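You operate a simulated robot arm through the tools that you are given. There is no shell and no other tool. Be economical: measure what you need, move in short steps, check, and stop when the job is done.

You are at the controls of a simulated two-armed robot. One attempt, no reset.

Task
Open the pink locker door, take the black gloves from the shelf of the pink locker and put it on the top of the dark bench, then shut the door. Take the green cloth on the top of the white bench and put it away on the grey stand's tray. Stack the tyre pack marked "45 mm" from the top of the white bench on top of the tyre pack labelled "50 mm". Take the green tub and leave it on the yellow roll. Open the blue bench drawer, take the green lever from there and leave it in the yellow tray and shut the drawer again. Do these in any order. Set down upright: green tub.

Only the result counts: the job must be done as asked and must still hold three seconds after the hand-in. Knocking over, shifting, dropping, spilling or breaking anything else fails it. Flat cloth is picked up by pressing the open fingertips on it (5 to 10 N) and closing them slowly along it; thin cloth reads only 2 to 8 mm in the jaws.

Robot
Two 7-joint arms with three-finger grippers on one trunk, on a base that drives. Base frame: it is fixed to the floor where the robot stands at the start and does not move with it; the origin is under the middle of the robot, x ahead of it, y to its left, z up. Lengths are in mm, angles in rad, forces in N, time in s.
The left shoulder is at the start at [70, 166, 1171], the right one opposite. With the tool pointing down near the work surface each hand reaches from about 320 to 860 mm from the robot's upright axis, wherever it stands, measured 20 degrees to its own side. Places, roughly: black gloves (7x12x4 cm) [4700, 0, 1000]; blue bench drawer [6300, -3900, 800]; green cloth (10x6x4 cm) [4800, -500, 800]; green lever (12x3x2 cm) [6300, -3900, 700]; green tub [3500, -2250, 750]; grey stand's tray (23x35 cm) [2620, -300, 960]; pink locker door [4500, -100, 900]; top of the dark bench [3900, 1500, 900]; tyre pack [5000, -1000, 750]; yellow roll [5250, -1250, 750]; yellow tray [6300, -4000, 900]. Payload 3.91 kg a hand.
The TCP of each hand is the grasp point between the finger pads, 30 mm short of the fingertips. In the tool frame z runs along the fingers and y along their closing line. Largest opening 116 mm; the body of the gripper starts 73 mm behind the TCP.
Orientation is that of the tool frame in the base frame, as a unit quaternion [w, x, y, z]. With the fingers straight down and closing along the base's y, the tool's x points along the base's -x, its y along +y and its z along -z.

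Tools
- The arms move only by the tool drive_tool. It takes "left_motion", "right_motion" or both (then of equal length, played together; a hand with none holds still); each is a list of rows, each an object (a shift or turn left out is 0, a gripper value left out holds the last) with "offset": the shift along the tool's x, y, z in mm, a list of three; "rot": the turn, a rotation vector about the tool's x, y, z in rad, a list of three; "hand": the closure, from 0 (fully open) to 1 (shut). In form: [{"offset": [dx, dy, dz], "rot": [rx, ry, rz], "hand": hand}, ...]. A call has 1 to 10 rows; each row shifts and turns the commanded pose from where the row before left it, along the tool's axes as they then stand. Rows are played at 5 a second. More than 50 mm and 0.15 rad between two rows, or a gripper value outside its range, and nothing of the call is played. A pose out of reach is approached as far as the arm can. The call stops where the force on the tool passes 40 N (or 10 N more than at its start, if that is more) or the arm is blocked; 0.2 s more then pass. The fingers move at their own pace (about 153 mm/s each) and stop on an object; they squeeze with about 42 N. The grip force told is the motor's: it shows also when the fingers shut on nothing. Time passes only in rows, and 0.2 s behind the last, so rows that do not move let the fingers close. The reply holds the time, the measured pose of the TCP, the force on the tool along the base axes, the opening and the grip force, in the units named above and with some noise, with the torque about the TCP (base axes, N m) and any sound that the robot's microphone picked up, and new pictures: "show" is both (left out), scene, wrist or none (wrist: the cameras of the hands that moved).
- Cameras (640 x 400 px; columns grow to the right, rows downward): "scene" is now at [140.8, -19.9, 1512.1]; the picture's right is [-0.23, -0.97, 0.00], its down [-0.33, 0.08, -0.94] and it looks along [0.92, -0.21, -0.34] (base axes); focal length 289 px, centre (320, 200). "left" rides on the left gripper at [75, 17, -88] in its tool frame; the picture's right is [-0.22, 0.97, 0.00], its down [-0.70, -0.16, -0.70] and it looks along [-0.68, -0.16, 0.71] (tool axes); focal length 247 px, centre (320, 200). "right" rides on the right gripper at [52, 56, -88] in its tool frame; the picture's right is [-0.73, 0.68, 0.00], its down [-0.49, -0.52, -0.70] and it looks along [-0.48, -0.51, 0.71] (tool axes); focal length 247 px, centre (320, 200). There is no depth. A picture from a camera that has moved, and an enlarged one, comes with that camera's place and axes in the base frame and with its lens.
- slide_trunk(by): slides the trunk up (or, below 0, down) by that many mm; the arms and the scene camera ride with it, the base frame stays. It gives what a move gives, with no picture.
- roll_base(legs): drives the robot by 1 to 6 legs, each [ahead, left, turn to the left] in mm, mm and rad, along the robot's own axes; the way and the turn of a leg run together, so that a leg with both is an arc; at most 1500 mm and 3.142 rad a leg. The arms and the cameras ride along, it lands a little off, and it stops where it bumps. It gives what a move gives, and a new picture of the scene camera.
- turn_head(pan, tilt): turns the head with the scene camera to pan (to the left, within 1.501 rad either way) and tilt (down, from -0.506 to 1.204), counted from straight ahead of the robot. It gives what a move gives, and a new picture of the scene camera.
- close_up(camera, box): a new picture of the part [left, top, right, bottom] of that camera's present view, enlarged. No time passes.
- close_job(): hands the job in; it is judged then, once.

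Work in short steps. Places have to be worked out from the pictures, the camera data and where the tool is seen: move nearer, look again, correct. Check each grasp and each placing, and mend what went wrong. You have 207 turns and 260 pictures in all, those below and enlarged ones among them. Open the grippers and draw the arms clear of the work before you hand the job in, unless the task says otherwise.

The tools are called as name(argument=value, ...) on one line, values as JSON. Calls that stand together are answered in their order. drive_tool: Moves the arms, as the interface text tells. Its arguments: {"type":"object","properties":{"left_motion":{"type":"array"},"right_motion":{"type":"array"},"show":{"type":"string","enum":["both","scene","wrist","none"]}},"required":[]} The other tools are called the same way: slide_trunk (by) slides the trunk up or down; roll_base (legs) drives the base; turn_head (pan, tilt) turns the head that bears the scene camera; close_up (camera, box) takes an enlarged picture of a part of a camera's view; close_job () hands the job in.

At the start:

```text
time: 0.0
left_tcp_pos: [655.4, 216.7, 1219.5]
left_orientation: [0.0, 0.0, 1.0, 0.0]
left_force: [0.5, 0.5, 0.1]
left_ft_torque: [-0.04, 0.0, 0.0]
left_width: 116.1
left_gripper_force: 0.0
right_tcp_pos: [516.1, -264.8, 1214.9]
right_orientation: [-0.002, 0.004, 1.0, 0.025]
right_force: [0.0, 0.5, 0.0]
right_ft_torque: [0.01, -0.01, 0.01]
right_width: 116.2
right_gripper_force: 0.0
trunk travel left (down, up): [-708.0, 132.0]
robot x, y, heading: [1.7, -1.7, 0.002]
head pan, tilt: [-0.145, 0.464]
```

scene: 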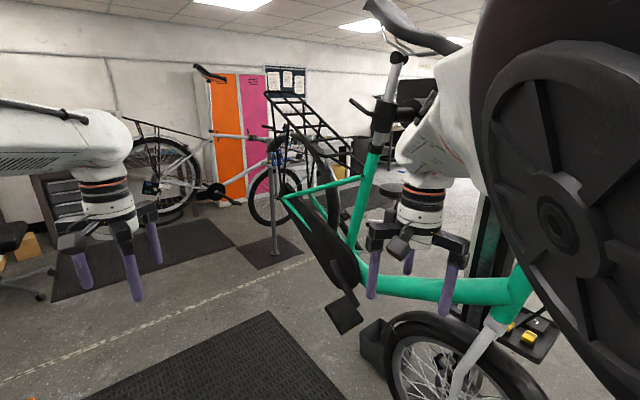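
right: 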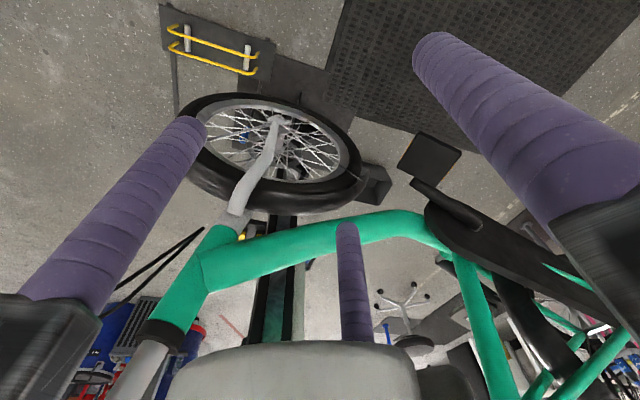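
left: 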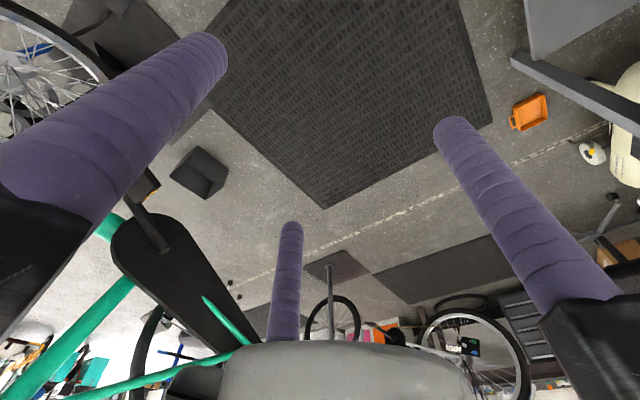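

The view ahead is partly blocked by a green bike on the right. I look to the left first to learn the free floor.

turn_head(pan=0.6, tilt=0.4)

turn_head(pan=-0.7, tilt=0.4)

```text
time: 1.1
left_tcp_pos: [655.9, 219.2, 1218.3]
left_orientation: [0.0, 0.0, 1.0, 0.0]
left_force: [0.1, 0.5, -0.2]
left_ft_torque: [-0.01, 0.03, -0.02]
left_width: 116.2
left_gripper_force: 0.1
right_tcp_pos: [516.5, -263.0, 1213.9]
right_orientation: [-0.004, 0.006, 1.0, 0.028]
right_force: [0.2, 0.6, 0.6]
right_ft_torque: [0.01, 0.01, 0.01]
right_width: 116.0
right_gripper_force: 0.1
trunk travel left (down, up): [-708.0, 132.0]
robot x, y, heading: [-2.3, 2.5, 0.003]
head pan, tilt: [0.6, 0.4]
camera scene: at [141.2, -15.7, 1509.5], right [-0.2, -0.98, 0.0], down [-0.36, 0.07, -0.93], along [0.91, -0.19, -0.37], focal length 289 px, centre (320, 200)
```

scene: 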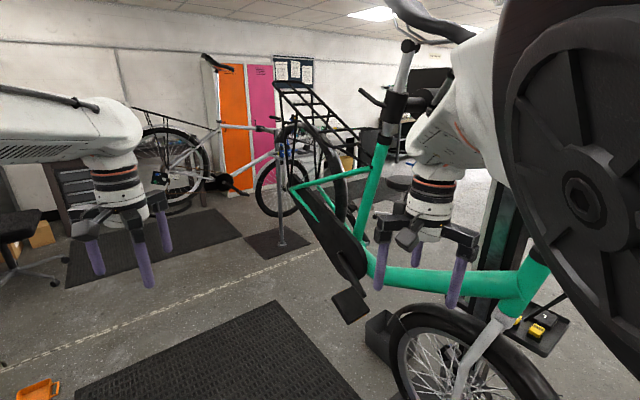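

```text
time: 2.6
left_tcp_pos: [656.4, 216.7, 1219.4]
left_orientation: [-0.001, 0.0, 1.0, -0.001]
left_force: [-0.2, 0.5, 0.1]
left_ft_torque: [0.0, 0.01, -0.02]
left_width: 116.1
left_gripper_force: 0.0
right_tcp_pos: [518.0, -264.2, 1214.0]
right_orientation: [-0.002, 0.005, 1.0, 0.027]
right_force: [0.4, 1.3, -0.1]
right_ft_torque: [-0.03, 0.01, -0.04]
right_width: 116.1
right_gripper_force: 0.0
trunk travel left (down, up): [-708.0, 132.0]
robot x, y, heading: [0.1, -0.4, 0.006]
head pan, tilt: [-0.7, 0.4]
camera scene: at [122.6, -57.5, 1507.1], right [-0.64, -0.77, 0.0], down [-0.3, 0.25, -0.92], along [0.7, -0.59, -0.39], focal length 289 px, centre (320, 200)
```

scene: 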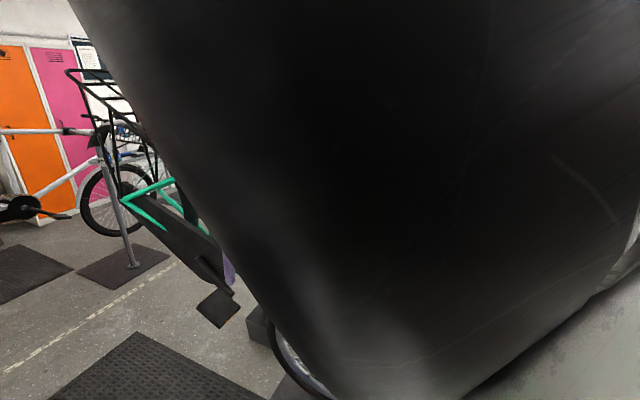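

The right arm blocks the right side, and the first picture seems not to have turned left. I look left again.

turn_head(pan=0.7, tilt=0.35)

```text
time: 4.1
left_tcp_pos: [657.8, 217.1, 1219.5]
left_orientation: [0.001, 0.0, 1.0, 0.0]
left_force: [-0.1, -0.7, -0.7]
left_ft_torque: [0.01, 0.02, 0.03]
left_width: 115.9
left_gripper_force: 0.1
right_tcp_pos: [516.5, -263.3, 1213.1]
right_orientation: [-0.005, 0.006, 1.0, 0.028]
right_force: [-0.2, 0.0, 0.2]
right_ft_torque: [-0.02, 0.0, -0.05]
right_width: 115.9
right_gripper_force: 0.1
trunk travel left (down, up): [-708.0, 132.0]
robot x, y, heading: [0.2, -0.1, 0.007]
head pan, tilt: [0.7, 0.351]
camera scene: at [142.3, -13.2, 1511.4], right [-0.18, -0.98, 0.0], down [-0.34, 0.06, -0.94], along [0.92, -0.17, -0.35], focal length 289 px, centre (320, 200)
```

scene: 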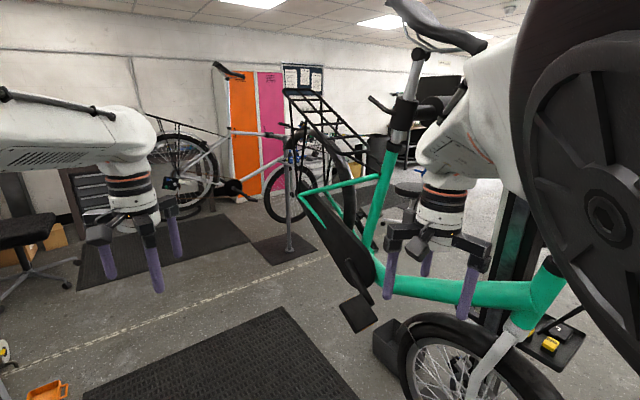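

The head seems blocked from panning left, likely by the arm. I enlarge the present view to study the route to the lockers.

close_up(camera="scene", box=[150, 50, 450, 260])

```text
1.90 times, centred on (300, 155) of scene
camera zoom: at [142.3, -13.2, 1511.4], right [-0.18, -0.98, 0.0], down [-0.34, 0.06, -0.94], along [0.92, -0.17, -0.35], focal length 551 px, centre (358, 286)
```

zoom: 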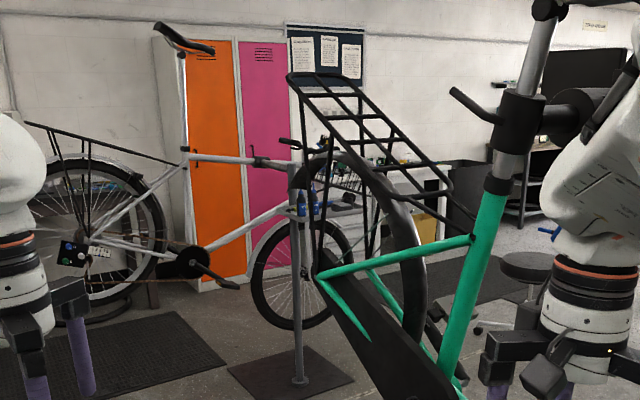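

Both hands stand out far ahead; the right one hovers over the green bike. I draw both hands back before driving.

drive_tool(left_motion=[{"offset": [45, 0, 0]}, {"offset": [45, 0, 0]}, {"offset": [45, 0, 0]}, {"offset": [45, 0, 0]}, {"offset": [45, 0, 0]}], right_motion=[{"offset": [35, 0, 0]}, {"offset": [35, 0, 0]}, {"offset": [30, 0, 0]}, {"offset": [0, 0, 0]}, {"offset": [0, 0, 0]}], show="both")

```text
time: 5.5
left_tcp_pos: [433.5, 255.1, 1216.8]
left_orientation: [0.001, -0.025, 1.0, 0.0]
left_force: [0.0, 0.8, 1.1]
left_ft_torque: [0.02, -0.02, -0.02]
left_width: 115.8
left_gripper_force: 0.1
right_tcp_pos: [517.4, -260.6, 1193.4]
right_orientation: [-0.011, -0.026, 0.999, 0.046]
right_force: [0.5, -0.7, -0.3]
right_ft_torque: [0.03, -0.07, 0.02]
right_width: 116.0
right_gripper_force: 0.2
right hand out of reach, approached as far as the arm can: row 1, 2, 3
trunk travel left (down, up): [-708.0, 132.0]
robot x, y, heading: [15.1, 6.5, 0.053]
head pan, tilt: [0.7, 0.351]
stopped in row 5 (left hand): the arm was blocked; the commanded pose is now the measured one
camera scene: at [159.6, 28.8, 1512.7], right [0.05, -1.0, 0.01], down [-0.32, -0.03, -0.95], along [0.95, 0.05, -0.32], focal length 289 px, centre (320, 200)
camera right: at [464.5, -215.4, 1288.4], right [0.7, 0.72, 0.05], down [0.53, -0.56, 0.64], along [0.48, -0.42, -0.77], focal length 247 px, centre (320, 200)
camera left: at [359.1, 267.3, 1303.7], right [0.18, 0.98, 0.0], down [0.7, -0.13, 0.7], along [0.69, -0.12, -0.71], focal length 247 px, centre (320, 200)
```

scene: 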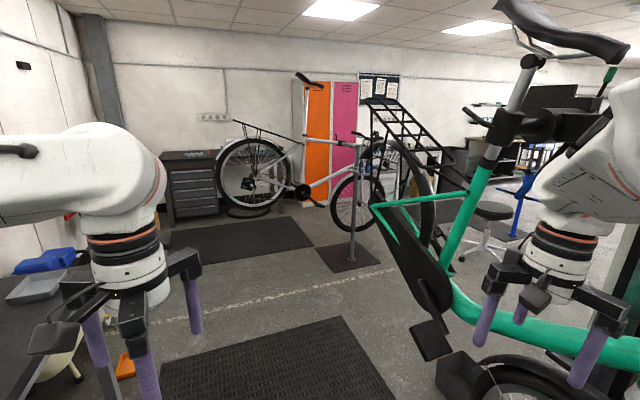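
right: 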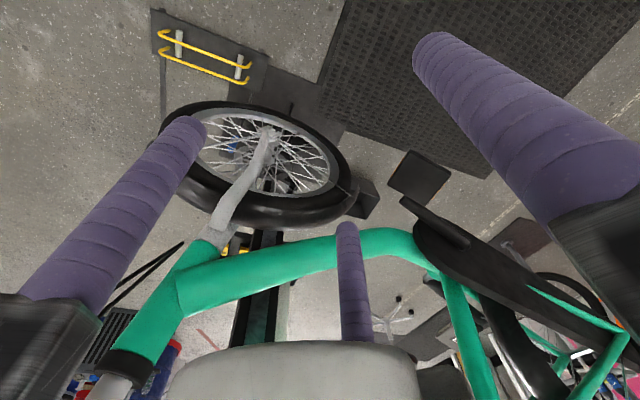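
left: 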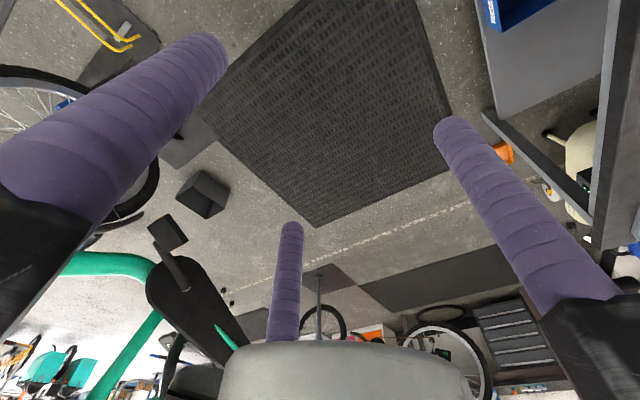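

The left arm was blocked near its elbow limit, and the base swung slightly. I ease the left hand forward again, then shift base left a little and go ahead between the table on the left and the bike on the right.

drive_tool(left_motion=[{"offset": [-30, 0, 0]}, {"offset": [-30, 0, 0]}], show="none")

roll_base(legs=[[0, 120, 0.0], [250, 0, 0.0]])

```text
time: 6.1
left_tcp_pos: [496.8, 259.4, 1216.0]
left_orientation: [-0.001, -0.024, 1.0, -0.001]
left_force: [0.3, 0.1, 0.7]
left_ft_torque: [0.0, 0.01, -0.01]
left_width: 116.0
left_gripper_force: 0.0
right_tcp_pos: [516.3, -262.0, 1193.9]
right_orientation: [-0.013, -0.02, 0.999, 0.045]
right_force: [0.5, 0.4, 0.6]
right_ft_torque: [-0.02, -0.01, -0.01]
right_width: 116.0
right_gripper_force: 0.1
trunk travel left (down, up): [-708.0, 132.0]
robot x, y, heading: [13.5, 6.6, 0.048]
head pan, tilt: [0.7, 0.351]
```

```text
time: 8.8
left_tcp_pos: [742.3, 371.8, 1220.3]
left_orientation: [0.002, -0.023, 1.0, 0.006]
left_force: [0.2, -0.2, -0.1]
left_ft_torque: [-0.02, 0.03, 0.02]
left_width: 116.0
left_gripper_force: 0.1
right_tcp_pos: [760.5, -150.8, 1192.9]
right_orientation: [-0.008, -0.018, 0.998, 0.053]
right_force: [-0.4, -0.4, 0.3]
right_ft_torque: [-0.01, 0.03, 0.01]
right_width: 116.0
right_gripper_force: 0.1
trunk travel left (down, up): [-708.0, 132.0]
robot x, y, heading: [263.3, 131.2, 0.043]
head pan, tilt: [0.7, 0.351]
camera scene: at [405.6, 144.3, 1514.4], right [0.08, -1.0, 0.0], down [-0.31, -0.02, -0.95], along [0.95, 0.07, -0.32], focal length 289 px, centre (320, 200)
```

scene: 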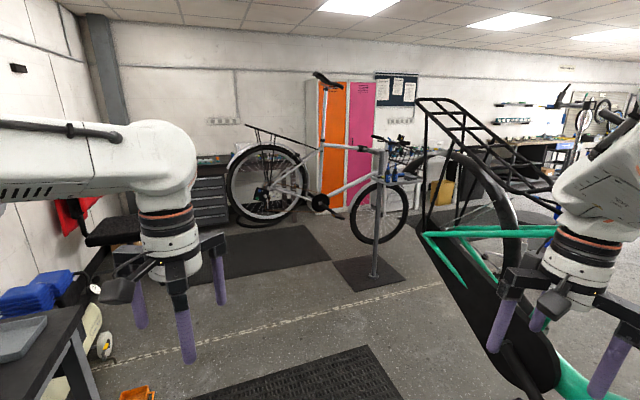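

The way is opening: table far left (y about 900), bike on the right. I shift a bit more left and go ahead past the bike.

roll_base(legs=[[0, 120, 0.0], [700, 0, 0.0]])

```text
time: 13.4
left_tcp_pos: [1430.7, 527.1, 1221.1]
left_orientation: [0.002, -0.023, 1.0, 0.006]
left_force: [1.0, 0.1, 0.5]
left_ft_torque: [0.04, 0.03, 0.02]
left_width: 116.2
left_gripper_force: 0.1
right_tcp_pos: [1451.2, 4.4, 1192.1]
right_orientation: [-0.01, -0.02, 0.998, 0.054]
right_force: [-0.9, -0.2, 0.1]
right_ft_torque: [-0.02, 0.01, -0.01]
right_width: 116.1
right_gripper_force: 0.1
trunk travel left (down, up): [-708.0, 132.0]
robot x, y, heading: [952.6, 287.1, 0.049]
head pan, tilt: [0.7, 0.351]
camera scene: at [1070.5, 352.8, 1511.7], right [0.68, -0.73, 0.0], down [-0.25, -0.23, -0.94], along [0.69, 0.64, -0.34], focal length 289 px, centre (320, 200)
```

scene: 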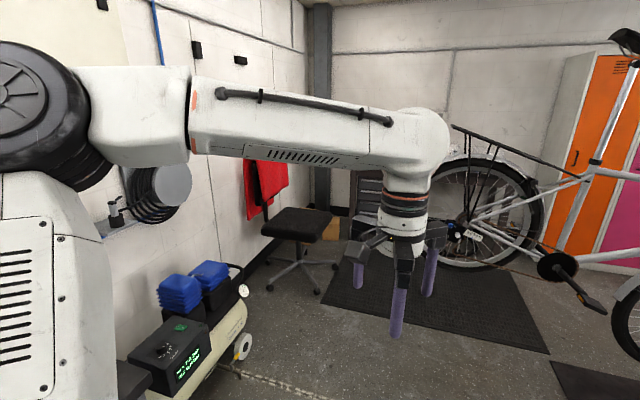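

Now the head did swing left; the drawer cabinet behind the bike's rear wheel is likely the dark bench. I look straight ahead and to the right.

turn_head(pan=0.05, tilt=0.3)

turn_head(pan=-0.8, tilt=0.3)

```text
time: 14.5
left_tcp_pos: [1431.8, 528.3, 1221.2]
left_orientation: [0.002, -0.024, 1.0, 0.006]
left_force: [1.1, -0.2, 0.2]
left_ft_torque: [0.02, 0.0, -0.01]
left_width: 115.8
left_gripper_force: 0.1
right_tcp_pos: [1451.8, 4.3, 1191.1]
right_orientation: [-0.01, -0.019, 0.998, 0.054]
right_force: [0.5, 0.2, -0.6]
right_ft_torque: [0.03, -0.01, -0.02]
right_width: 115.8
right_gripper_force: 0.0
trunk travel left (down, up): [-708.0, 132.0]
robot x, y, heading: [952.1, 288.3, 0.047]
head pan, tilt: [0.051, 0.3]
camera scene: at [1095.4, 298.9, 1516.3], right [0.1, -0.99, 0.0], down [-0.29, -0.03, -0.96], along [0.95, 0.1, -0.3], focal length 289 px, centre (320, 200)
```

scene: 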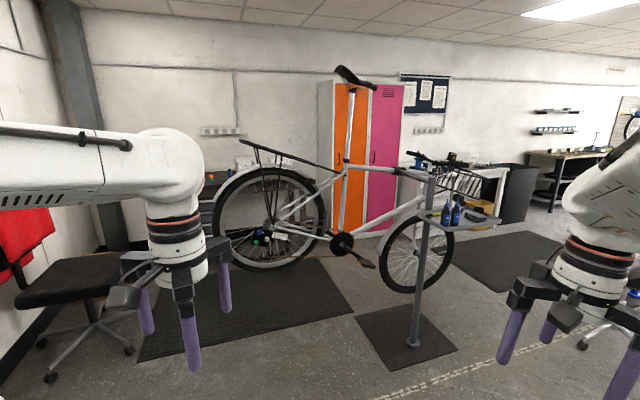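

```text
time: 15.7
left_tcp_pos: [1430.7, 526.5, 1221.0]
left_orientation: [0.001, -0.023, 1.0, 0.005]
left_force: [0.0, -0.3, 0.4]
left_ft_torque: [0.0, 0.01, 0.0]
left_width: 115.7
left_gripper_force: 0.0
right_tcp_pos: [1451.2, 5.3, 1192.0]
right_orientation: [-0.01, -0.02, 0.998, 0.054]
right_force: [-0.2, 0.2, 0.1]
right_ft_torque: [0.02, -0.04, -0.01]
right_width: 116.0
right_gripper_force: 0.0
trunk travel left (down, up): [-708.0, 132.0]
robot x, y, heading: [952.8, 285.0, 0.049]
head pan, tilt: [-0.799, 0.3]
camera scene: at [1071.1, 225.8, 1516.3], right [-0.68, -0.73, 0.0], down [-0.22, 0.2, -0.96], along [0.7, -0.65, -0.3], focal length 289 px, centre (320, 200)
```

scene: 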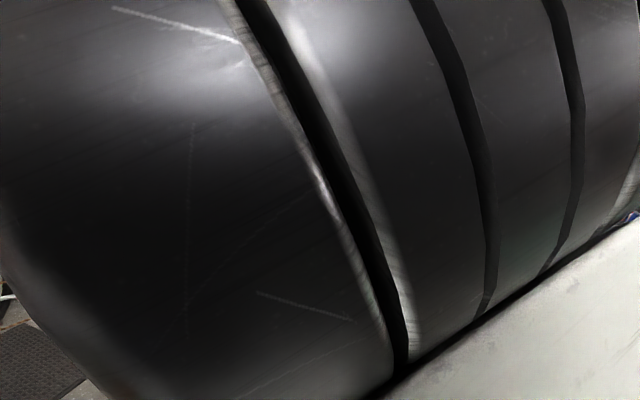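

The stand's tray (with blue bottles), white bench and pink locker are visible ahead; the right side must be seen by turning the base. I go on ahead a bit and turn to the right.

turn_head(pan=0.0, tilt=0.35)

roll_base(legs=[[500, 150, 0], [0, 0, -0.75]])

```text
time: 16.8
left_tcp_pos: [1430.3, 527.8, 1220.7]
left_orientation: [0.001, -0.023, 1.0, 0.006]
left_force: [0.0, -0.4, 1.0]
left_ft_torque: [0.05, 0.01, 0.01]
left_width: 116.0
left_gripper_force: 0.1
right_tcp_pos: [1451.7, 5.5, 1191.6]
right_orientation: [-0.01, -0.019, 0.998, 0.054]
right_force: [-0.5, -0.4, -0.3]
right_ft_torque: [0.01, 0.0, 0.01]
right_width: 116.1
right_gripper_force: 0.1
trunk travel left (down, up): [-708.0, 132.0]
robot x, y, heading: [952.7, 284.0, 0.052]
head pan, tilt: [0.0, 0.351]
camera scene: at [1095.9, 292.5, 1511.9], right [0.03, -1.0, 0.0], down [-0.34, -0.01, -0.94], along [0.94, 0.03, -0.34], focal length 289 px, centre (320, 200)
```

scene: 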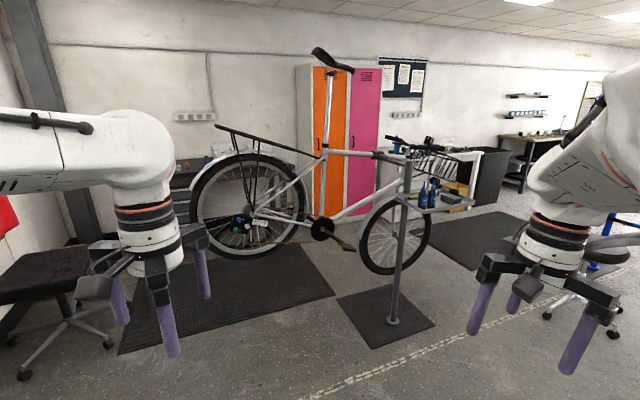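

```text
time: 21.9
left_tcp_pos: [1967.8, 310.5, 1220.5]
left_orientation: [0.003, 0.344, 0.939, 0.005]
left_force: [0.1, -0.6, 0.1]
left_ft_torque: [0.01, -0.02, -0.01]
left_width: 116.1
left_gripper_force: 0.1
right_tcp_pos: [1624.4, -85.4, 1192.6]
right_orientation: [0.011, 0.347, 0.936, 0.053]
right_force: [-0.2, -0.4, -0.7]
right_ft_torque: [0.01, 0.02, -0.03]
right_width: 116.0
right_gripper_force: 0.1
trunk travel left (down, up): [-708.0, 132.0]
robot x, y, heading: [1453.9, 460.2, -0.701]
head pan, tilt: [0.0, 0.351]
camera scene: at [1562.0, 367.7, 1512.1], right [-0.65, -0.76, 0.0], down [-0.26, 0.22, -0.94], along [0.71, -0.62, -0.34], focal length 289 px, centre (320, 200)
```

scene: 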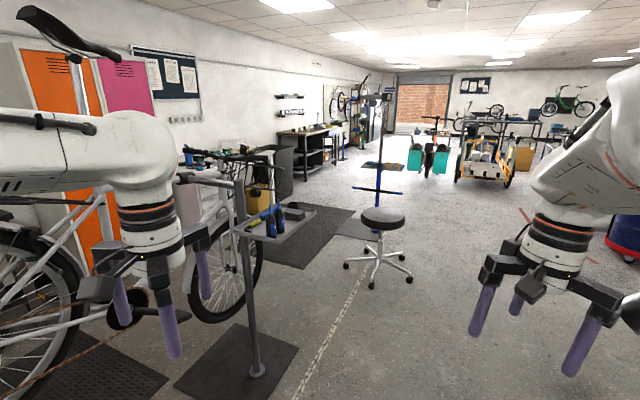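

The right side is open: stand tray at left, stool near [2900,-1460], a blue stand further near the tub's place. I turn to -1.1 rad, drive south-east, then turn back to face +x and look.

roll_base(legs=[[0, 0, -0.4], [1300, 0, 0], [0, 0, 1.0]])

```text
time: 32.2
left_tcp_pos: [2555.7, -528.9, 1221.4]
left_orientation: [0.002, 0.043, 0.999, 0.007]
left_force: [-0.2, 0.3, 0.9]
left_ft_torque: [0.02, -0.02, 0.0]
left_width: 116.2
left_gripper_force: 0.0
right_tcp_pos: [2506.5, -1050.9, 1192.7]
right_orientation: [-0.006, 0.046, 0.997, 0.055]
right_force: [-0.8, -0.2, 0.8]
right_ft_torque: [-0.01, 0.03, -0.03]
right_width: 116.0
right_gripper_force: 0.1
trunk travel left (down, up): [-708.0, 132.0]
robot x, y, heading: [2046.6, -704.3, -0.079]
head pan, tilt: [0.0, 0.351]
camera scene: at [2191.9, -716.5, 1512.1], right [-0.09, -1.0, 0.0], down [-0.34, 0.03, -0.94], along [0.94, -0.08, -0.34], focal length 289 px, centre (320, 200)
```

scene: 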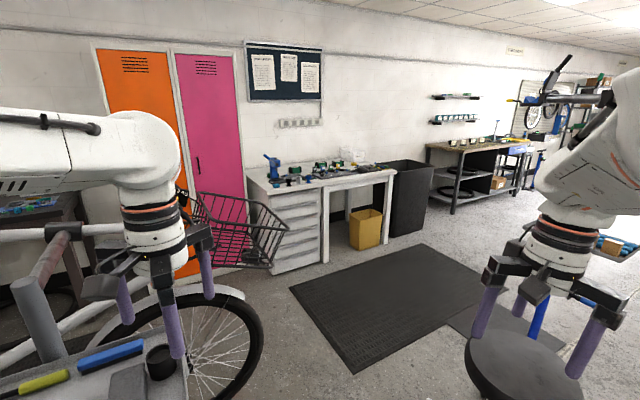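

The white bench is plainly ahead. I enlarge it to find the cloth and tyre packs.

close_up(camera="scene", box=[230, 120, 430, 245])

roll_base(legs=[[0, -150, 0], [1100, 0, 0]])

```text
3.20 times, centred on (330, 182) of scene
camera zoom: at [2191.9, -716.5, 1512.1], right [-0.09, -1.0, 0.0], down [-0.34, 0.03, -0.94], along [0.94, -0.08, -0.34], focal length 925 px, centre (288, 256)
```

zoom: 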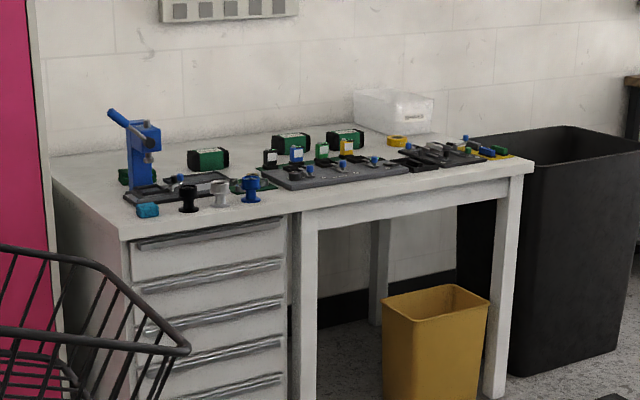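

```text
time: 38.8
left_tcp_pos: [3623.0, -755.4, 1220.3]
left_orientation: [0.001, 0.036, 0.999, 0.006]
left_force: [0.2, -0.9, 1.0]
left_ft_torque: [-0.01, 0.04, 0.02]
left_width: 115.7
left_gripper_force: 0.1
right_tcp_pos: [3580.7, -1277.5, 1193.0]
right_orientation: [-0.007, 0.039, 0.998, 0.055]
right_force: [-0.2, 0.9, -0.4]
right_ft_torque: [-0.03, -0.01, 0.02]
right_width: 115.9
right_gripper_force: 0.0
trunk travel left (down, up): [-708.0, 132.0]
robot x, y, heading: [3121.9, -937.9, -0.071]
head pan, tilt: [0.0, 0.351]
camera scene: at [3261.5, -947.2, 1512.0], right [-0.07, -1.0, 0.0], down [-0.34, 0.02, -0.94], along [0.94, -0.07, -0.34], focal length 289 px, centre (320, 200)
```

scene: 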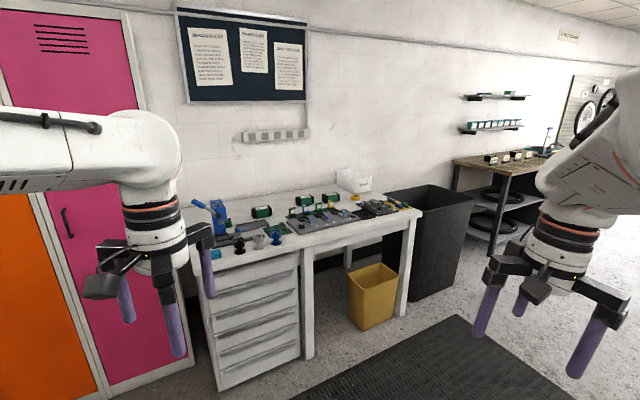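

The bench front runs slanted (roughly from [4370,-530] to [4900,-1700]), so I should face it at a heading near +0.42. I zoom on the bench top.

close_up(camera="scene", box=[190, 160, 430, 280])

```text
2.67 times, centred on (310, 220) of scene
camera zoom: at [3261.5, -947.2, 1512.0], right [-0.07, -1.0, 0.0], down [-0.34, 0.02, -0.94], along [0.94, -0.07, -0.34], focal length 771 px, centre (347, 147)
```

zoom: 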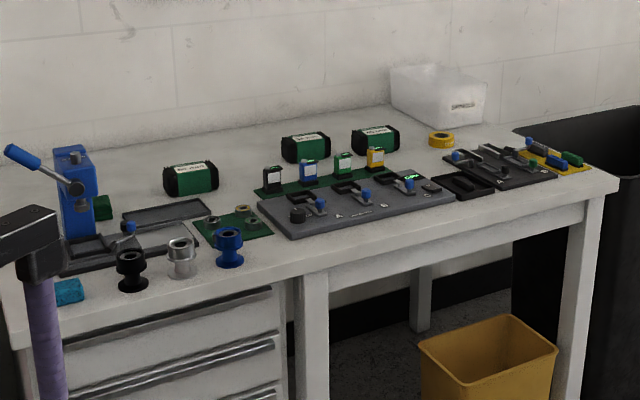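

Tyre packs (three dark/green boxes) stand along the back of the bench, the yellow roll at the right, and a green bundle sits behind the blue press. I turn to face the bench and move up to about 650 mm from its edge.

roll_base(legs=[[0, 0, 0.49], [629, -749, 0]])

```text
time: 45.2
left_tcp_pos: [4348.0, -951.7, 1220.6]
left_orientation: [0.0, -0.212, 0.977, 0.007]
left_force: [-0.4, -0.7, -0.1]
left_ft_torque: [0.01, 0.02, -0.04]
left_width: 116.1
left_gripper_force: 0.1
right_tcp_pos: [4560.7, -1430.6, 1191.9]
right_orientation: [-0.02, -0.208, 0.977, 0.052]
right_force: [-0.2, -0.1, 0.7]
right_ft_torque: [0.0, 0.0, 0.02]
right_width: 116.0
right_gripper_force: 0.0
trunk travel left (down, up): [-708.0, 132.0]
robot x, y, heading: [3996.4, -1351.5, 0.425]
head pan, tilt: [0.0, 0.351]
camera scene: at [4123.3, -1292.1, 1511.9], right [0.41, -0.91, 0.0], down [-0.31, -0.14, -0.94], along [0.86, 0.39, -0.34], focal length 289 px, centre (320, 200)
```

scene: 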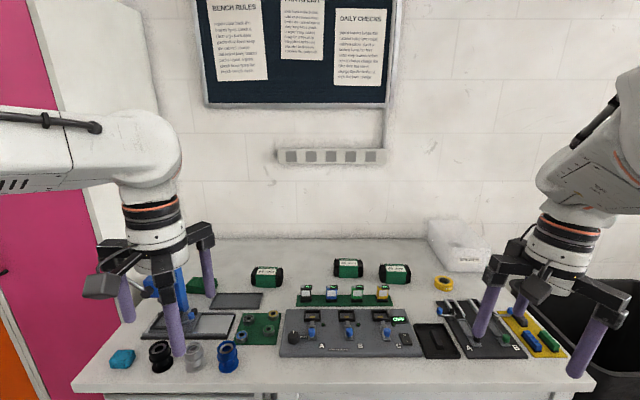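

The bench is square to the robot now. I zoom in on the tyre packs to read their labels.

close_up(camera="scene", box=[240, 245, 420, 305])

close_up(camera="scene", box=[80, 240, 280, 390])

```text
3.56 times, centred on (330, 275) of scene
camera zoom: at [4123.3, -1292.1, 1511.9], right [0.41, -0.91, 0.0], down [-0.31, -0.14, -0.94], along [0.86, 0.39, -0.34], focal length 1028 px, centre (284, -67)
```

zoom: 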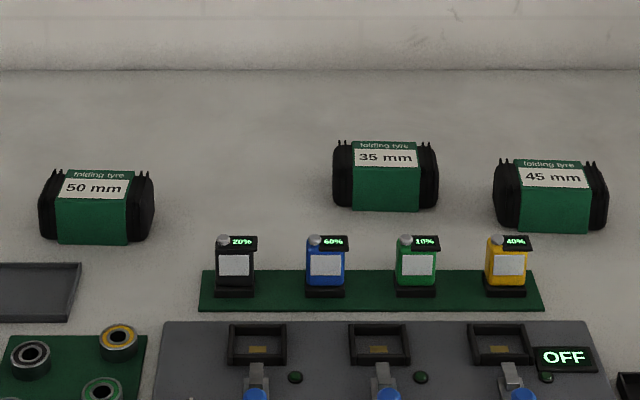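

```text
2.67 times, centred on (180, 315) of scene
camera zoom: at [4123.3, -1292.1, 1511.9], right [0.41, -0.91, 0.0], down [-0.31, -0.14, -0.94], along [0.86, 0.39, -0.34], focal length 771 px, centre (693, -107)
```

zoom: 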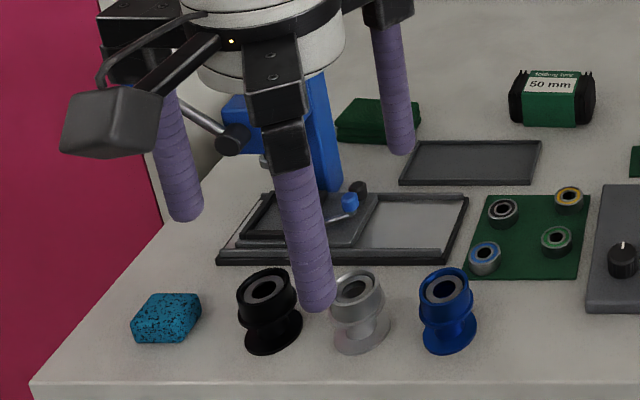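

The right pack is "45 mm", the left one "50 mm"; the green cloth lies just right of the press. I move up to the bench so the right hand comes above the 45 mm pack.

roll_base(legs=[[250, 0, 0]])

turn_head(pan=0.0, tilt=0.6)

drive_tool(right_motion=[{"rot": [0, 0, 0]}], show="wrist")

```text
time: 47.0
left_tcp_pos: [4574.2, -851.2, 1220.7]
left_orientation: [0.001, -0.21, 0.978, 0.006]
left_force: [0.1, -0.3, 1.0]
left_ft_torque: [0.0, 0.02, -0.01]
left_width: 116.0
left_gripper_force: 0.1
right_tcp_pos: [4785.8, -1329.7, 1191.4]
right_orientation: [-0.02, -0.205, 0.977, 0.052]
right_force: [-1.0, 0.7, 0.5]
right_ft_torque: [-0.01, -0.02, -0.01]
right_width: 116.0
right_gripper_force: 0.0
trunk travel left (down, up): [-708.0, 132.0]
robot x, y, heading: [4216.1, -1253.3, 0.429]
head pan, tilt: [0.0, 0.351]
camera scene: at [4348.5, -1190.5, 1511.7], right [0.41, -0.91, 0.0], down [-0.31, -0.14, -0.94], along [0.86, 0.39, -0.34], focal length 289 px, centre (320, 200)
```

scene: 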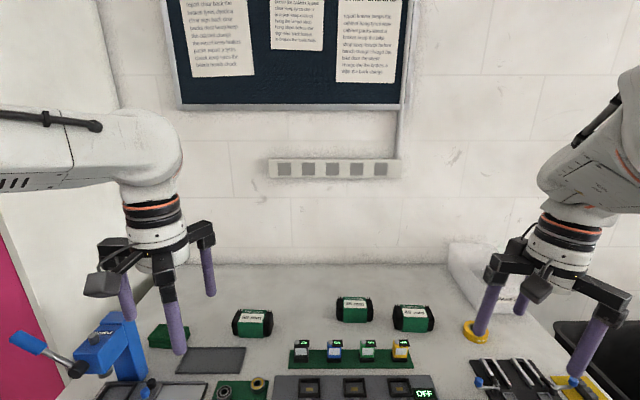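

```text
time: 47.8
left_tcp_pos: [4577.0, -850.7, 1221.9]
left_orientation: [0.0, -0.21, 0.978, 0.007]
left_force: [0.2, 0.5, 0.5]
left_ft_torque: [0.0, 0.0, 0.0]
left_width: 116.1
left_gripper_force: 0.0
right_tcp_pos: [4787.4, -1329.5, 1189.8]
right_orientation: [-0.024, -0.205, 0.977, 0.052]
right_force: [0.0, 0.5, -0.3]
right_ft_torque: [-0.01, 0.0, -0.02]
right_width: 115.8
right_gripper_force: 0.0
trunk travel left (down, up): [-708.0, 132.0]
robot x, y, heading: [4220.1, -1252.5, 0.426]
head pan, tilt: [0.0, 0.6]
camera scene: at [4348.8, -1190.1, 1502.8], right [0.41, -0.91, 0.0], down [-0.39, -0.18, -0.9], along [0.82, 0.37, -0.43], focal length 289 px, centre (320, 200)
```

scene: 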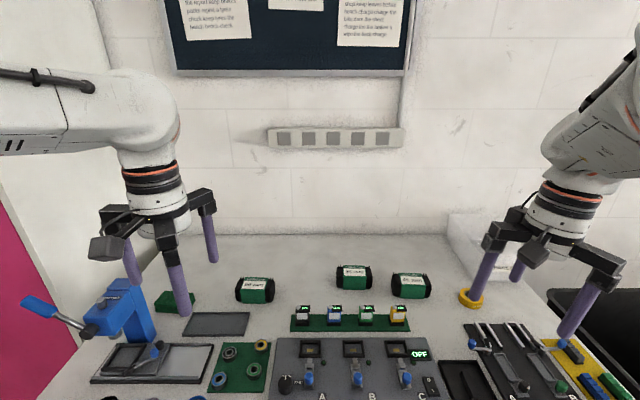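

```text
time: 48.2
left_tcp_pos: [4575.4, -850.2, 1221.4]
left_orientation: [0.0, -0.211, 0.977, 0.006]
left_force: [-0.2, 0.7, 0.3]
left_ft_torque: [-0.02, 0.0, 0.01]
left_width: 115.9
left_gripper_force: 0.1
right_tcp_pos: [4787.4, -1329.9, 1189.2]
right_orientation: [-0.023, -0.204, 0.977, 0.051]
right_force: [-0.6, -0.4, 0.5]
right_ft_torque: [0.01, -0.02, -0.01]
right_width: 115.9
right_gripper_force: 0.0
trunk travel left (down, up): [-708.0, 132.0]
robot x, y, heading: [4219.5, -1251.2, 0.423]
head pan, tilt: [0.0, 0.6]
camera right: at [4722.8, -1306.9, 1284.7], right [0.4, 0.92, 0.06], down [0.7, -0.34, 0.63], along [0.59, -0.21, -0.78], focal length 247 px, centre (320, 200)
```

right: 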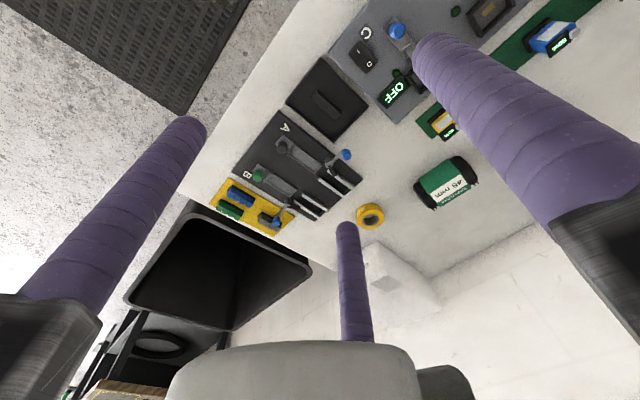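

The picture shows three fingers at 120°, while the text speaks of two. I shut the right hand once to see how the fingers really move.

drive_tool(right_motion=[{"hand": 0.6}, {}, {}], show="wrist")

```text
time: 49.0
left_tcp_pos: [4576.6, -849.5, 1220.7]
left_orientation: [0.0, -0.211, 0.977, 0.006]
left_force: [-1.0, -0.2, -0.1]
left_ft_torque: [-0.01, -0.01, -0.01]
left_width: 116.2
left_gripper_force: 0.0
right_tcp_pos: [4786.2, -1330.5, 1188.2]
right_orientation: [-0.023, -0.205, 0.977, 0.052]
right_force: [0.3, -0.5, 0.8]
right_ft_torque: [0.01, -0.01, 0.01]
right_width: 46.1
right_gripper_force: 0.1
trunk travel left (down, up): [-708.0, 132.0]
robot x, y, heading: [4219.2, -1248.9, 0.427]
head pan, tilt: [0.0, 0.6]
camera right: at [4722.7, -1306.9, 1284.6], right [0.4, 0.92, 0.06], down [0.7, -0.34, 0.63], along [0.59, -0.21, -0.78], focal length 247 px, centre (320, 200)
```

right: 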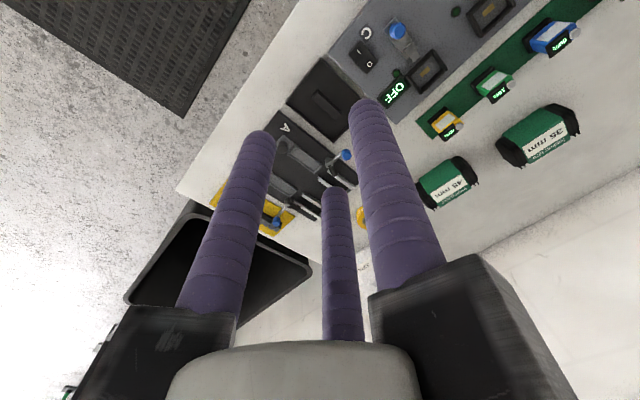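

The hand is really a three-finger one (thumb at tool +y, two fingers at -y/2). I reopen, roll a bit nearer, lower the trunk and turn the right tool by -90° so that it closes across the pack's depth.

roll_base(legs=[[75, -60, 0]])

drive_tool(right_motion=[{"rot": [0, 0, -0.15], "hand": 0}, {"rot": [0, 0, -0.15]}, {"rot": [0, 0, -0.15]}, {"rot": [0, 0, -0.15]}, {"rot": [0, 0, -0.15]}, {"rot": [0, 0, -0.15]}, {"rot": [0, 0, -0.15]}, {"rot": [0, 0, -0.15]}, {"rot": [0, 0, -0.15]}, {"rot": [0, 0, -0.15]}], show="both")

```text
time: 50.1
left_tcp_pos: [4666.9, -874.0, 1221.8]
left_orientation: [0.001, -0.21, 0.978, 0.005]
left_force: [-1.3, -1.0, 0.0]
left_ft_torque: [-0.01, -0.02, -0.01]
left_width: 116.0
left_gripper_force: 0.1
right_tcp_pos: [4879.7, -1353.2, 1189.6]
right_orientation: [-0.023, -0.205, 0.977, 0.051]
right_force: [-0.1, 0.1, -0.5]
right_ft_torque: [0.03, 0.0, 0.03]
right_width: 46.5
right_gripper_force: 0.0
trunk travel left (down, up): [-708.0, 132.0]
robot x, y, heading: [4310.6, -1274.4, 0.426]
head pan, tilt: [0.0, 0.6]
camera scene: at [4440.0, -1213.6, 1501.7], right [0.42, -0.91, 0.0], down [-0.4, -0.18, -0.9], along [0.82, 0.37, -0.44], focal length 289 px, centre (320, 200)
```

scene: 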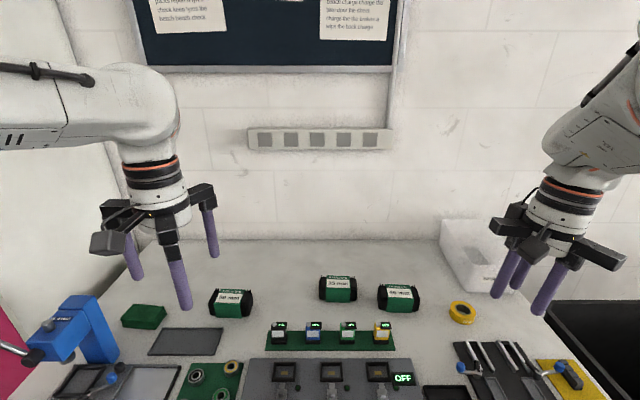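

```text
time: 52.3
left_tcp_pos: [4668.3, -874.3, 1221.1]
left_orientation: [0.0, -0.21, 0.978, 0.007]
left_force: [0.7, 0.4, 0.3]
left_ft_torque: [-0.01, 0.03, 0.0]
left_width: 115.9
left_gripper_force: 0.1
right_tcp_pos: [4879.8, -1353.1, 1184.2]
right_orientation: [-0.015, 0.817, -0.574, -0.055]
right_force: [-0.6, -0.4, -0.2]
right_ft_torque: [-0.02, -0.02, 0.0]
right_width: 116.2
right_gripper_force: 0.1
trunk travel left (down, up): [-708.0, 132.0]
robot x, y, heading: [4310.6, -1272.2, 0.426]
head pan, tilt: [0.0, 0.6]
camera scene: at [4442.6, -1219.7, 1498.8], right [0.35, -0.94, 0.0], down [-0.44, -0.17, -0.88], along [0.83, 0.31, -0.47], focal length 289 px, centre (320, 200)
camera right: at [4850.9, -1428.4, 1270.0], right [-0.88, 0.46, 0.11], down [0.38, 0.57, 0.73], along [0.27, 0.68, -0.68], focal length 247 px, centre (320, 200)
```

scene: 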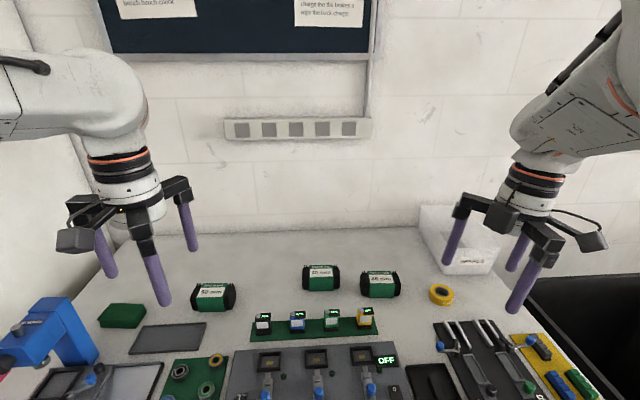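
right: 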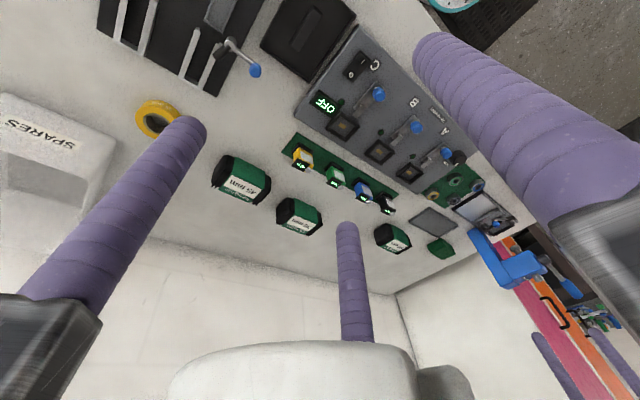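

Both views put the 45 mm pack at about [5145,-1157]. I lower the trunk 200 mm, straighten the right tool and carry it over the pack.

slide_trunk(by=-200)

drive_tool(right_motion=[{"rot": [0.039, 0.108, 0]}, {"offset": [-12, -40.6, 0]}, {"offset": [-12, -40.6, 0]}, {"offset": [-12, -40.6, 0]}, {"offset": [-12, -40.6, 0]}, {"offset": [-12, -40.6, 0]}, {"offset": [-12, -40.6, 0]}, {"offset": [-12, -40.6, 0]}, {"offset": [-12, -40.6, 0]}], show="both")

```text
time: 54.5
left_tcp_pos: [4668.5, -874.1, 1022.1]
left_orientation: [0.001, -0.21, 0.978, 0.007]
left_force: [-0.4, 0.4, 0.5]
left_ft_torque: [0.02, 0.01, 0.0]
left_width: 115.9
left_gripper_force: 0.0
right_tcp_pos: [4879.9, -1353.2, 984.0]
right_orientation: [-0.015, 0.815, -0.576, -0.056]
right_force: [-0.7, -0.3, 0.2]
right_ft_torque: [-0.01, 0.02, 0.01]
right_width: 116.2
right_gripper_force: 0.1
trunk travel left (down, up): [-508.0, 332.0]
robot x, y, heading: [4309.9, -1272.2, 0.424]
head pan, tilt: [0.0, 0.6]
```

```text
time: 56.5
left_tcp_pos: [4672.5, -871.5, 1019.1]
left_orientation: [-0.002, -0.211, 0.977, 0.005]
left_force: [0.9, 1.1, -0.7]
left_ft_torque: [-0.01, 0.13, 0.0]
left_width: 115.9
left_gripper_force: 0.0
right_tcp_pos: [5131.9, -1163.1, 969.9]
right_orientation: [0.019, 0.821, -0.571, -0.011]
right_force: [4.5, 0.9, 5.7]
right_ft_torque: [0.0, 0.34, 0.03]
right_width: 116.1
right_gripper_force: 0.1
right hand out of reach, approached as far as the arm can: row 9
trunk travel left (down, up): [-508.0, 332.0]
robot x, y, heading: [4310.8, -1271.6, 0.429]
head pan, tilt: [0.0, 0.6]
camera scene: at [4442.7, -1214.0, 1288.1], right [0.41, -0.91, 0.0], down [-0.52, -0.23, -0.82], along [0.75, 0.34, -0.57], focal length 289 px, centre (320, 200)
camera right: at [5100.7, -1228.5, 1060.8], right [-0.89, 0.45, 0.03], down [0.35, 0.65, 0.67], along [0.29, 0.61, -0.74], focal length 247 px, centre (320, 200)
```

scene: 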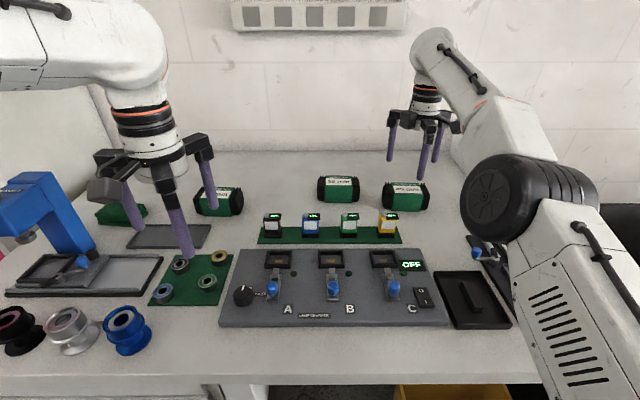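
right: 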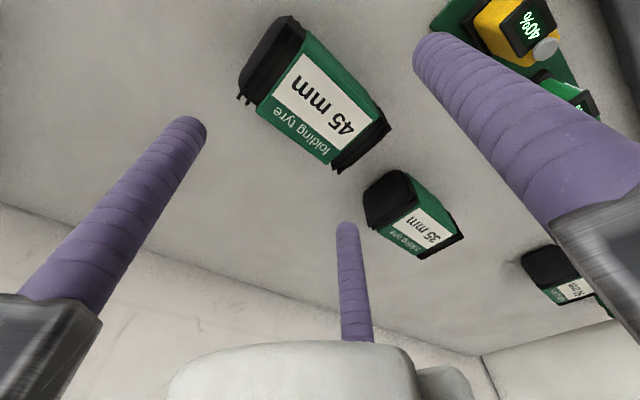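

The pack is just below the hand at about [5138,-1157]. I shift slightly forward and come down most of the way, then look.

drive_tool(right_motion=[{"offset": [-3, -22, 20]}, {"offset": [0, 0, 30]}, {"offset": [0, 0, 20]}], show="both")

```text
time: 57.3
left_tcp_pos: [4668.9, -873.5, 1020.5]
left_orientation: [0.0, -0.211, 0.977, 0.006]
left_force: [-0.1, 0.3, 0.1]
left_ft_torque: [-0.02, 0.0, 0.01]
left_width: 115.8
left_gripper_force: 0.0
right_tcp_pos: [5148.5, -1177.3, 917.6]
right_orientation: [-0.003, 0.817, -0.576, 0.001]
right_force: [0.2, -0.4, 0.3]
right_ft_torque: [0.0, 0.02, -0.04]
right_width: 116.1
right_gripper_force: 0.0
right hand out of reach, approached as far as the arm can: row 1
trunk travel left (down, up): [-508.0, 332.0]
robot x, y, heading: [4311.7, -1273.5, 0.425]
head pan, tilt: [0.0, 0.6]
camera scene: at [4438.4, -1215.4, 1288.8], right [0.41, -0.91, 0.0], down [-0.52, -0.23, -0.82], along [0.75, 0.34, -0.57], focal length 289 px, centre (320, 200)
camera right: at [5112.4, -1244.9, 1006.4], right [-0.89, 0.46, 0.0], down [0.33, 0.63, 0.7], along [0.33, 0.62, -0.71], focal length 247 px, centre (320, 200)
```

scene: 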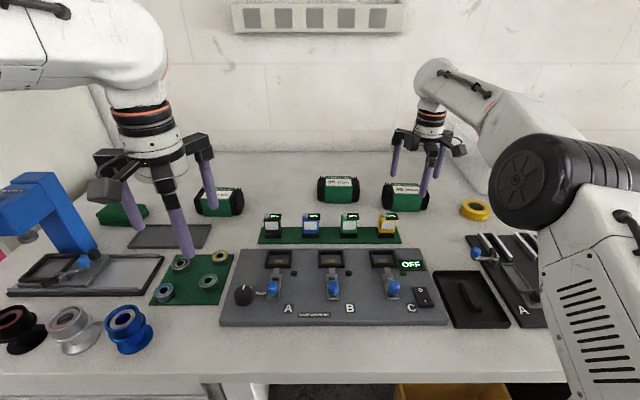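
right: 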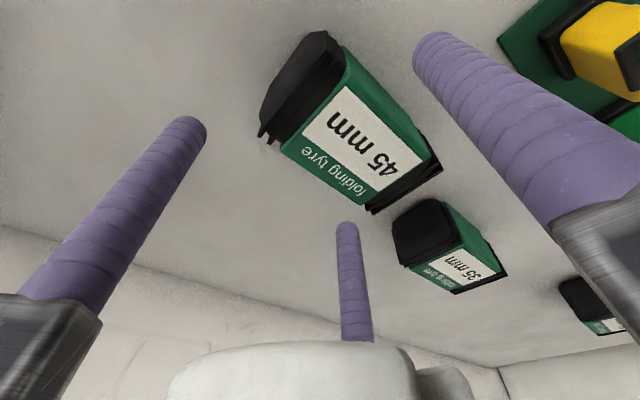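

Pack centre is about [5133,-1159], aligned with the bench. I correct the yaw by 5°, shift along the pack by 23 mm, and descend around it.

drive_tool(right_motion=[{"offset": [-22, -8, 0], "rot": [0, 0, -0.09]}, {"offset": [0, 0, 25]}, {"offset": [0, 0, 25]}, {"offset": [0, 0, 0]}], show="both")

```text
time: 58.3
left_tcp_pos: [4667.8, -875.3, 1021.0]
left_orientation: [0.001, -0.21, 0.978, 0.006]
left_force: [0.7, 0.0, 0.1]
left_ft_torque: [0.0, 0.0, -0.02]
left_width: 116.0
left_gripper_force: 0.1
right_tcp_pos: [5148.3, -1154.3, 866.0]
right_orientation: [-0.002, 0.842, -0.539, 0.0]
right_force: [-0.5, -0.4, -0.3]
right_ft_torque: [-0.01, -0.02, 0.02]
right_width: 115.8
right_gripper_force: 0.0
trunk travel left (down, up): [-508.0, 332.0]
robot x, y, heading: [4310.9, -1271.6, 0.425]
head pan, tilt: [0.0, 0.6]
camera scene: at [4437.7, -1215.8, 1288.9], right [0.41, -0.91, 0.0], down [-0.51, -0.23, -0.83], along [0.75, 0.34, -0.56], focal length 289 px, centre (320, 200)
camera right: at [5118.7, -1224.6, 955.0], right [-0.93, 0.38, 0.0], down [0.27, 0.66, 0.7], along [0.27, 0.65, -0.71], focal length 247 px, centre (320, 200)
```

scene: 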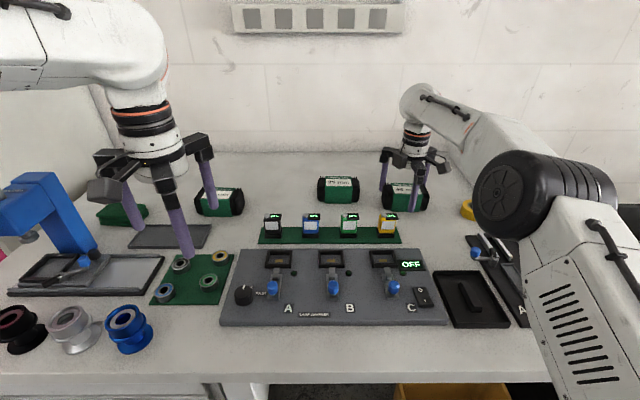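
right: 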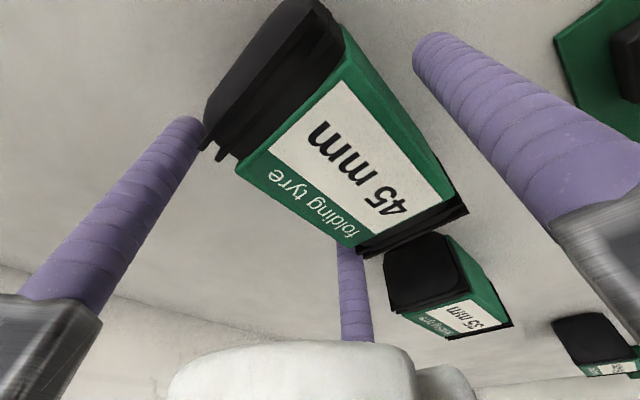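

The fingers straddle the pack: thumb in front, two behind. I descend 22 mm more and close.

drive_tool(right_motion=[{"offset": [0, 0, 12]}, {"offset": [0, 0, 10]}, {"hand": 0.3}, {"hand": 0.6}, {"hand": 0.8}, {}, {}], show="both")

```text
time: 59.9
left_tcp_pos: [4665.5, -873.7, 1023.8]
left_orientation: [0.003, -0.211, 0.978, 0.007]
left_force: [0.0, -0.4, 1.0]
left_ft_torque: [-0.01, 0.01, -0.07]
left_width: 116.1
left_gripper_force: 0.2
right_tcp_pos: [5145.8, -1155.7, 850.2]
right_orientation: [-0.005, 0.842, -0.539, 0.005]
right_force: [-8.0, -1.6, 35.0]
right_ft_torque: [-0.27, 2.04, 0.47]
right_width: 84.7
right_gripper_force: 41.3
trunk travel left (down, up): [-508.0, 332.0]
robot x, y, heading: [4315.9, -1272.1, 0.425]
head pan, tilt: [0.0, 0.6]
camera scene: at [4432.4, -1216.5, 1289.6], right [0.41, -0.91, 0.0], down [-0.51, -0.23, -0.83], along [0.75, 0.34, -0.56], focal length 289 px, centre (320, 200)
camera right: at [5115.2, -1225.6, 938.7], right [-0.93, 0.38, -0.01], down [0.26, 0.66, 0.71], along [0.27, 0.65, -0.71], focal length 247 px, centre (320, 200)
```

scene: 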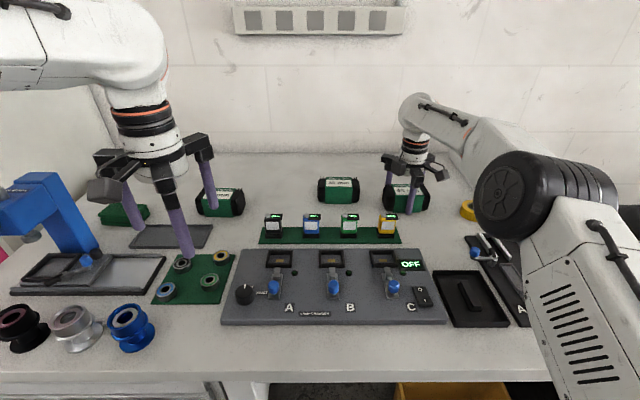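
right: 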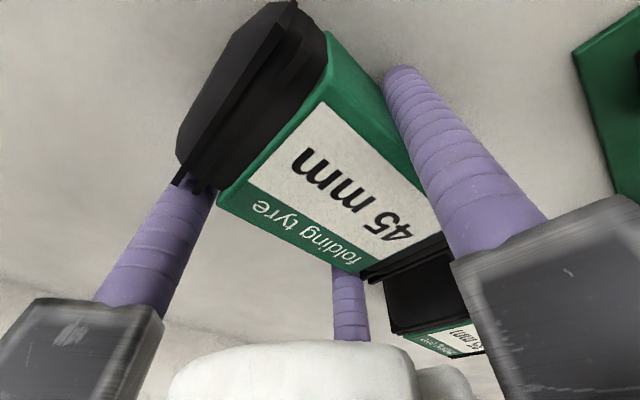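

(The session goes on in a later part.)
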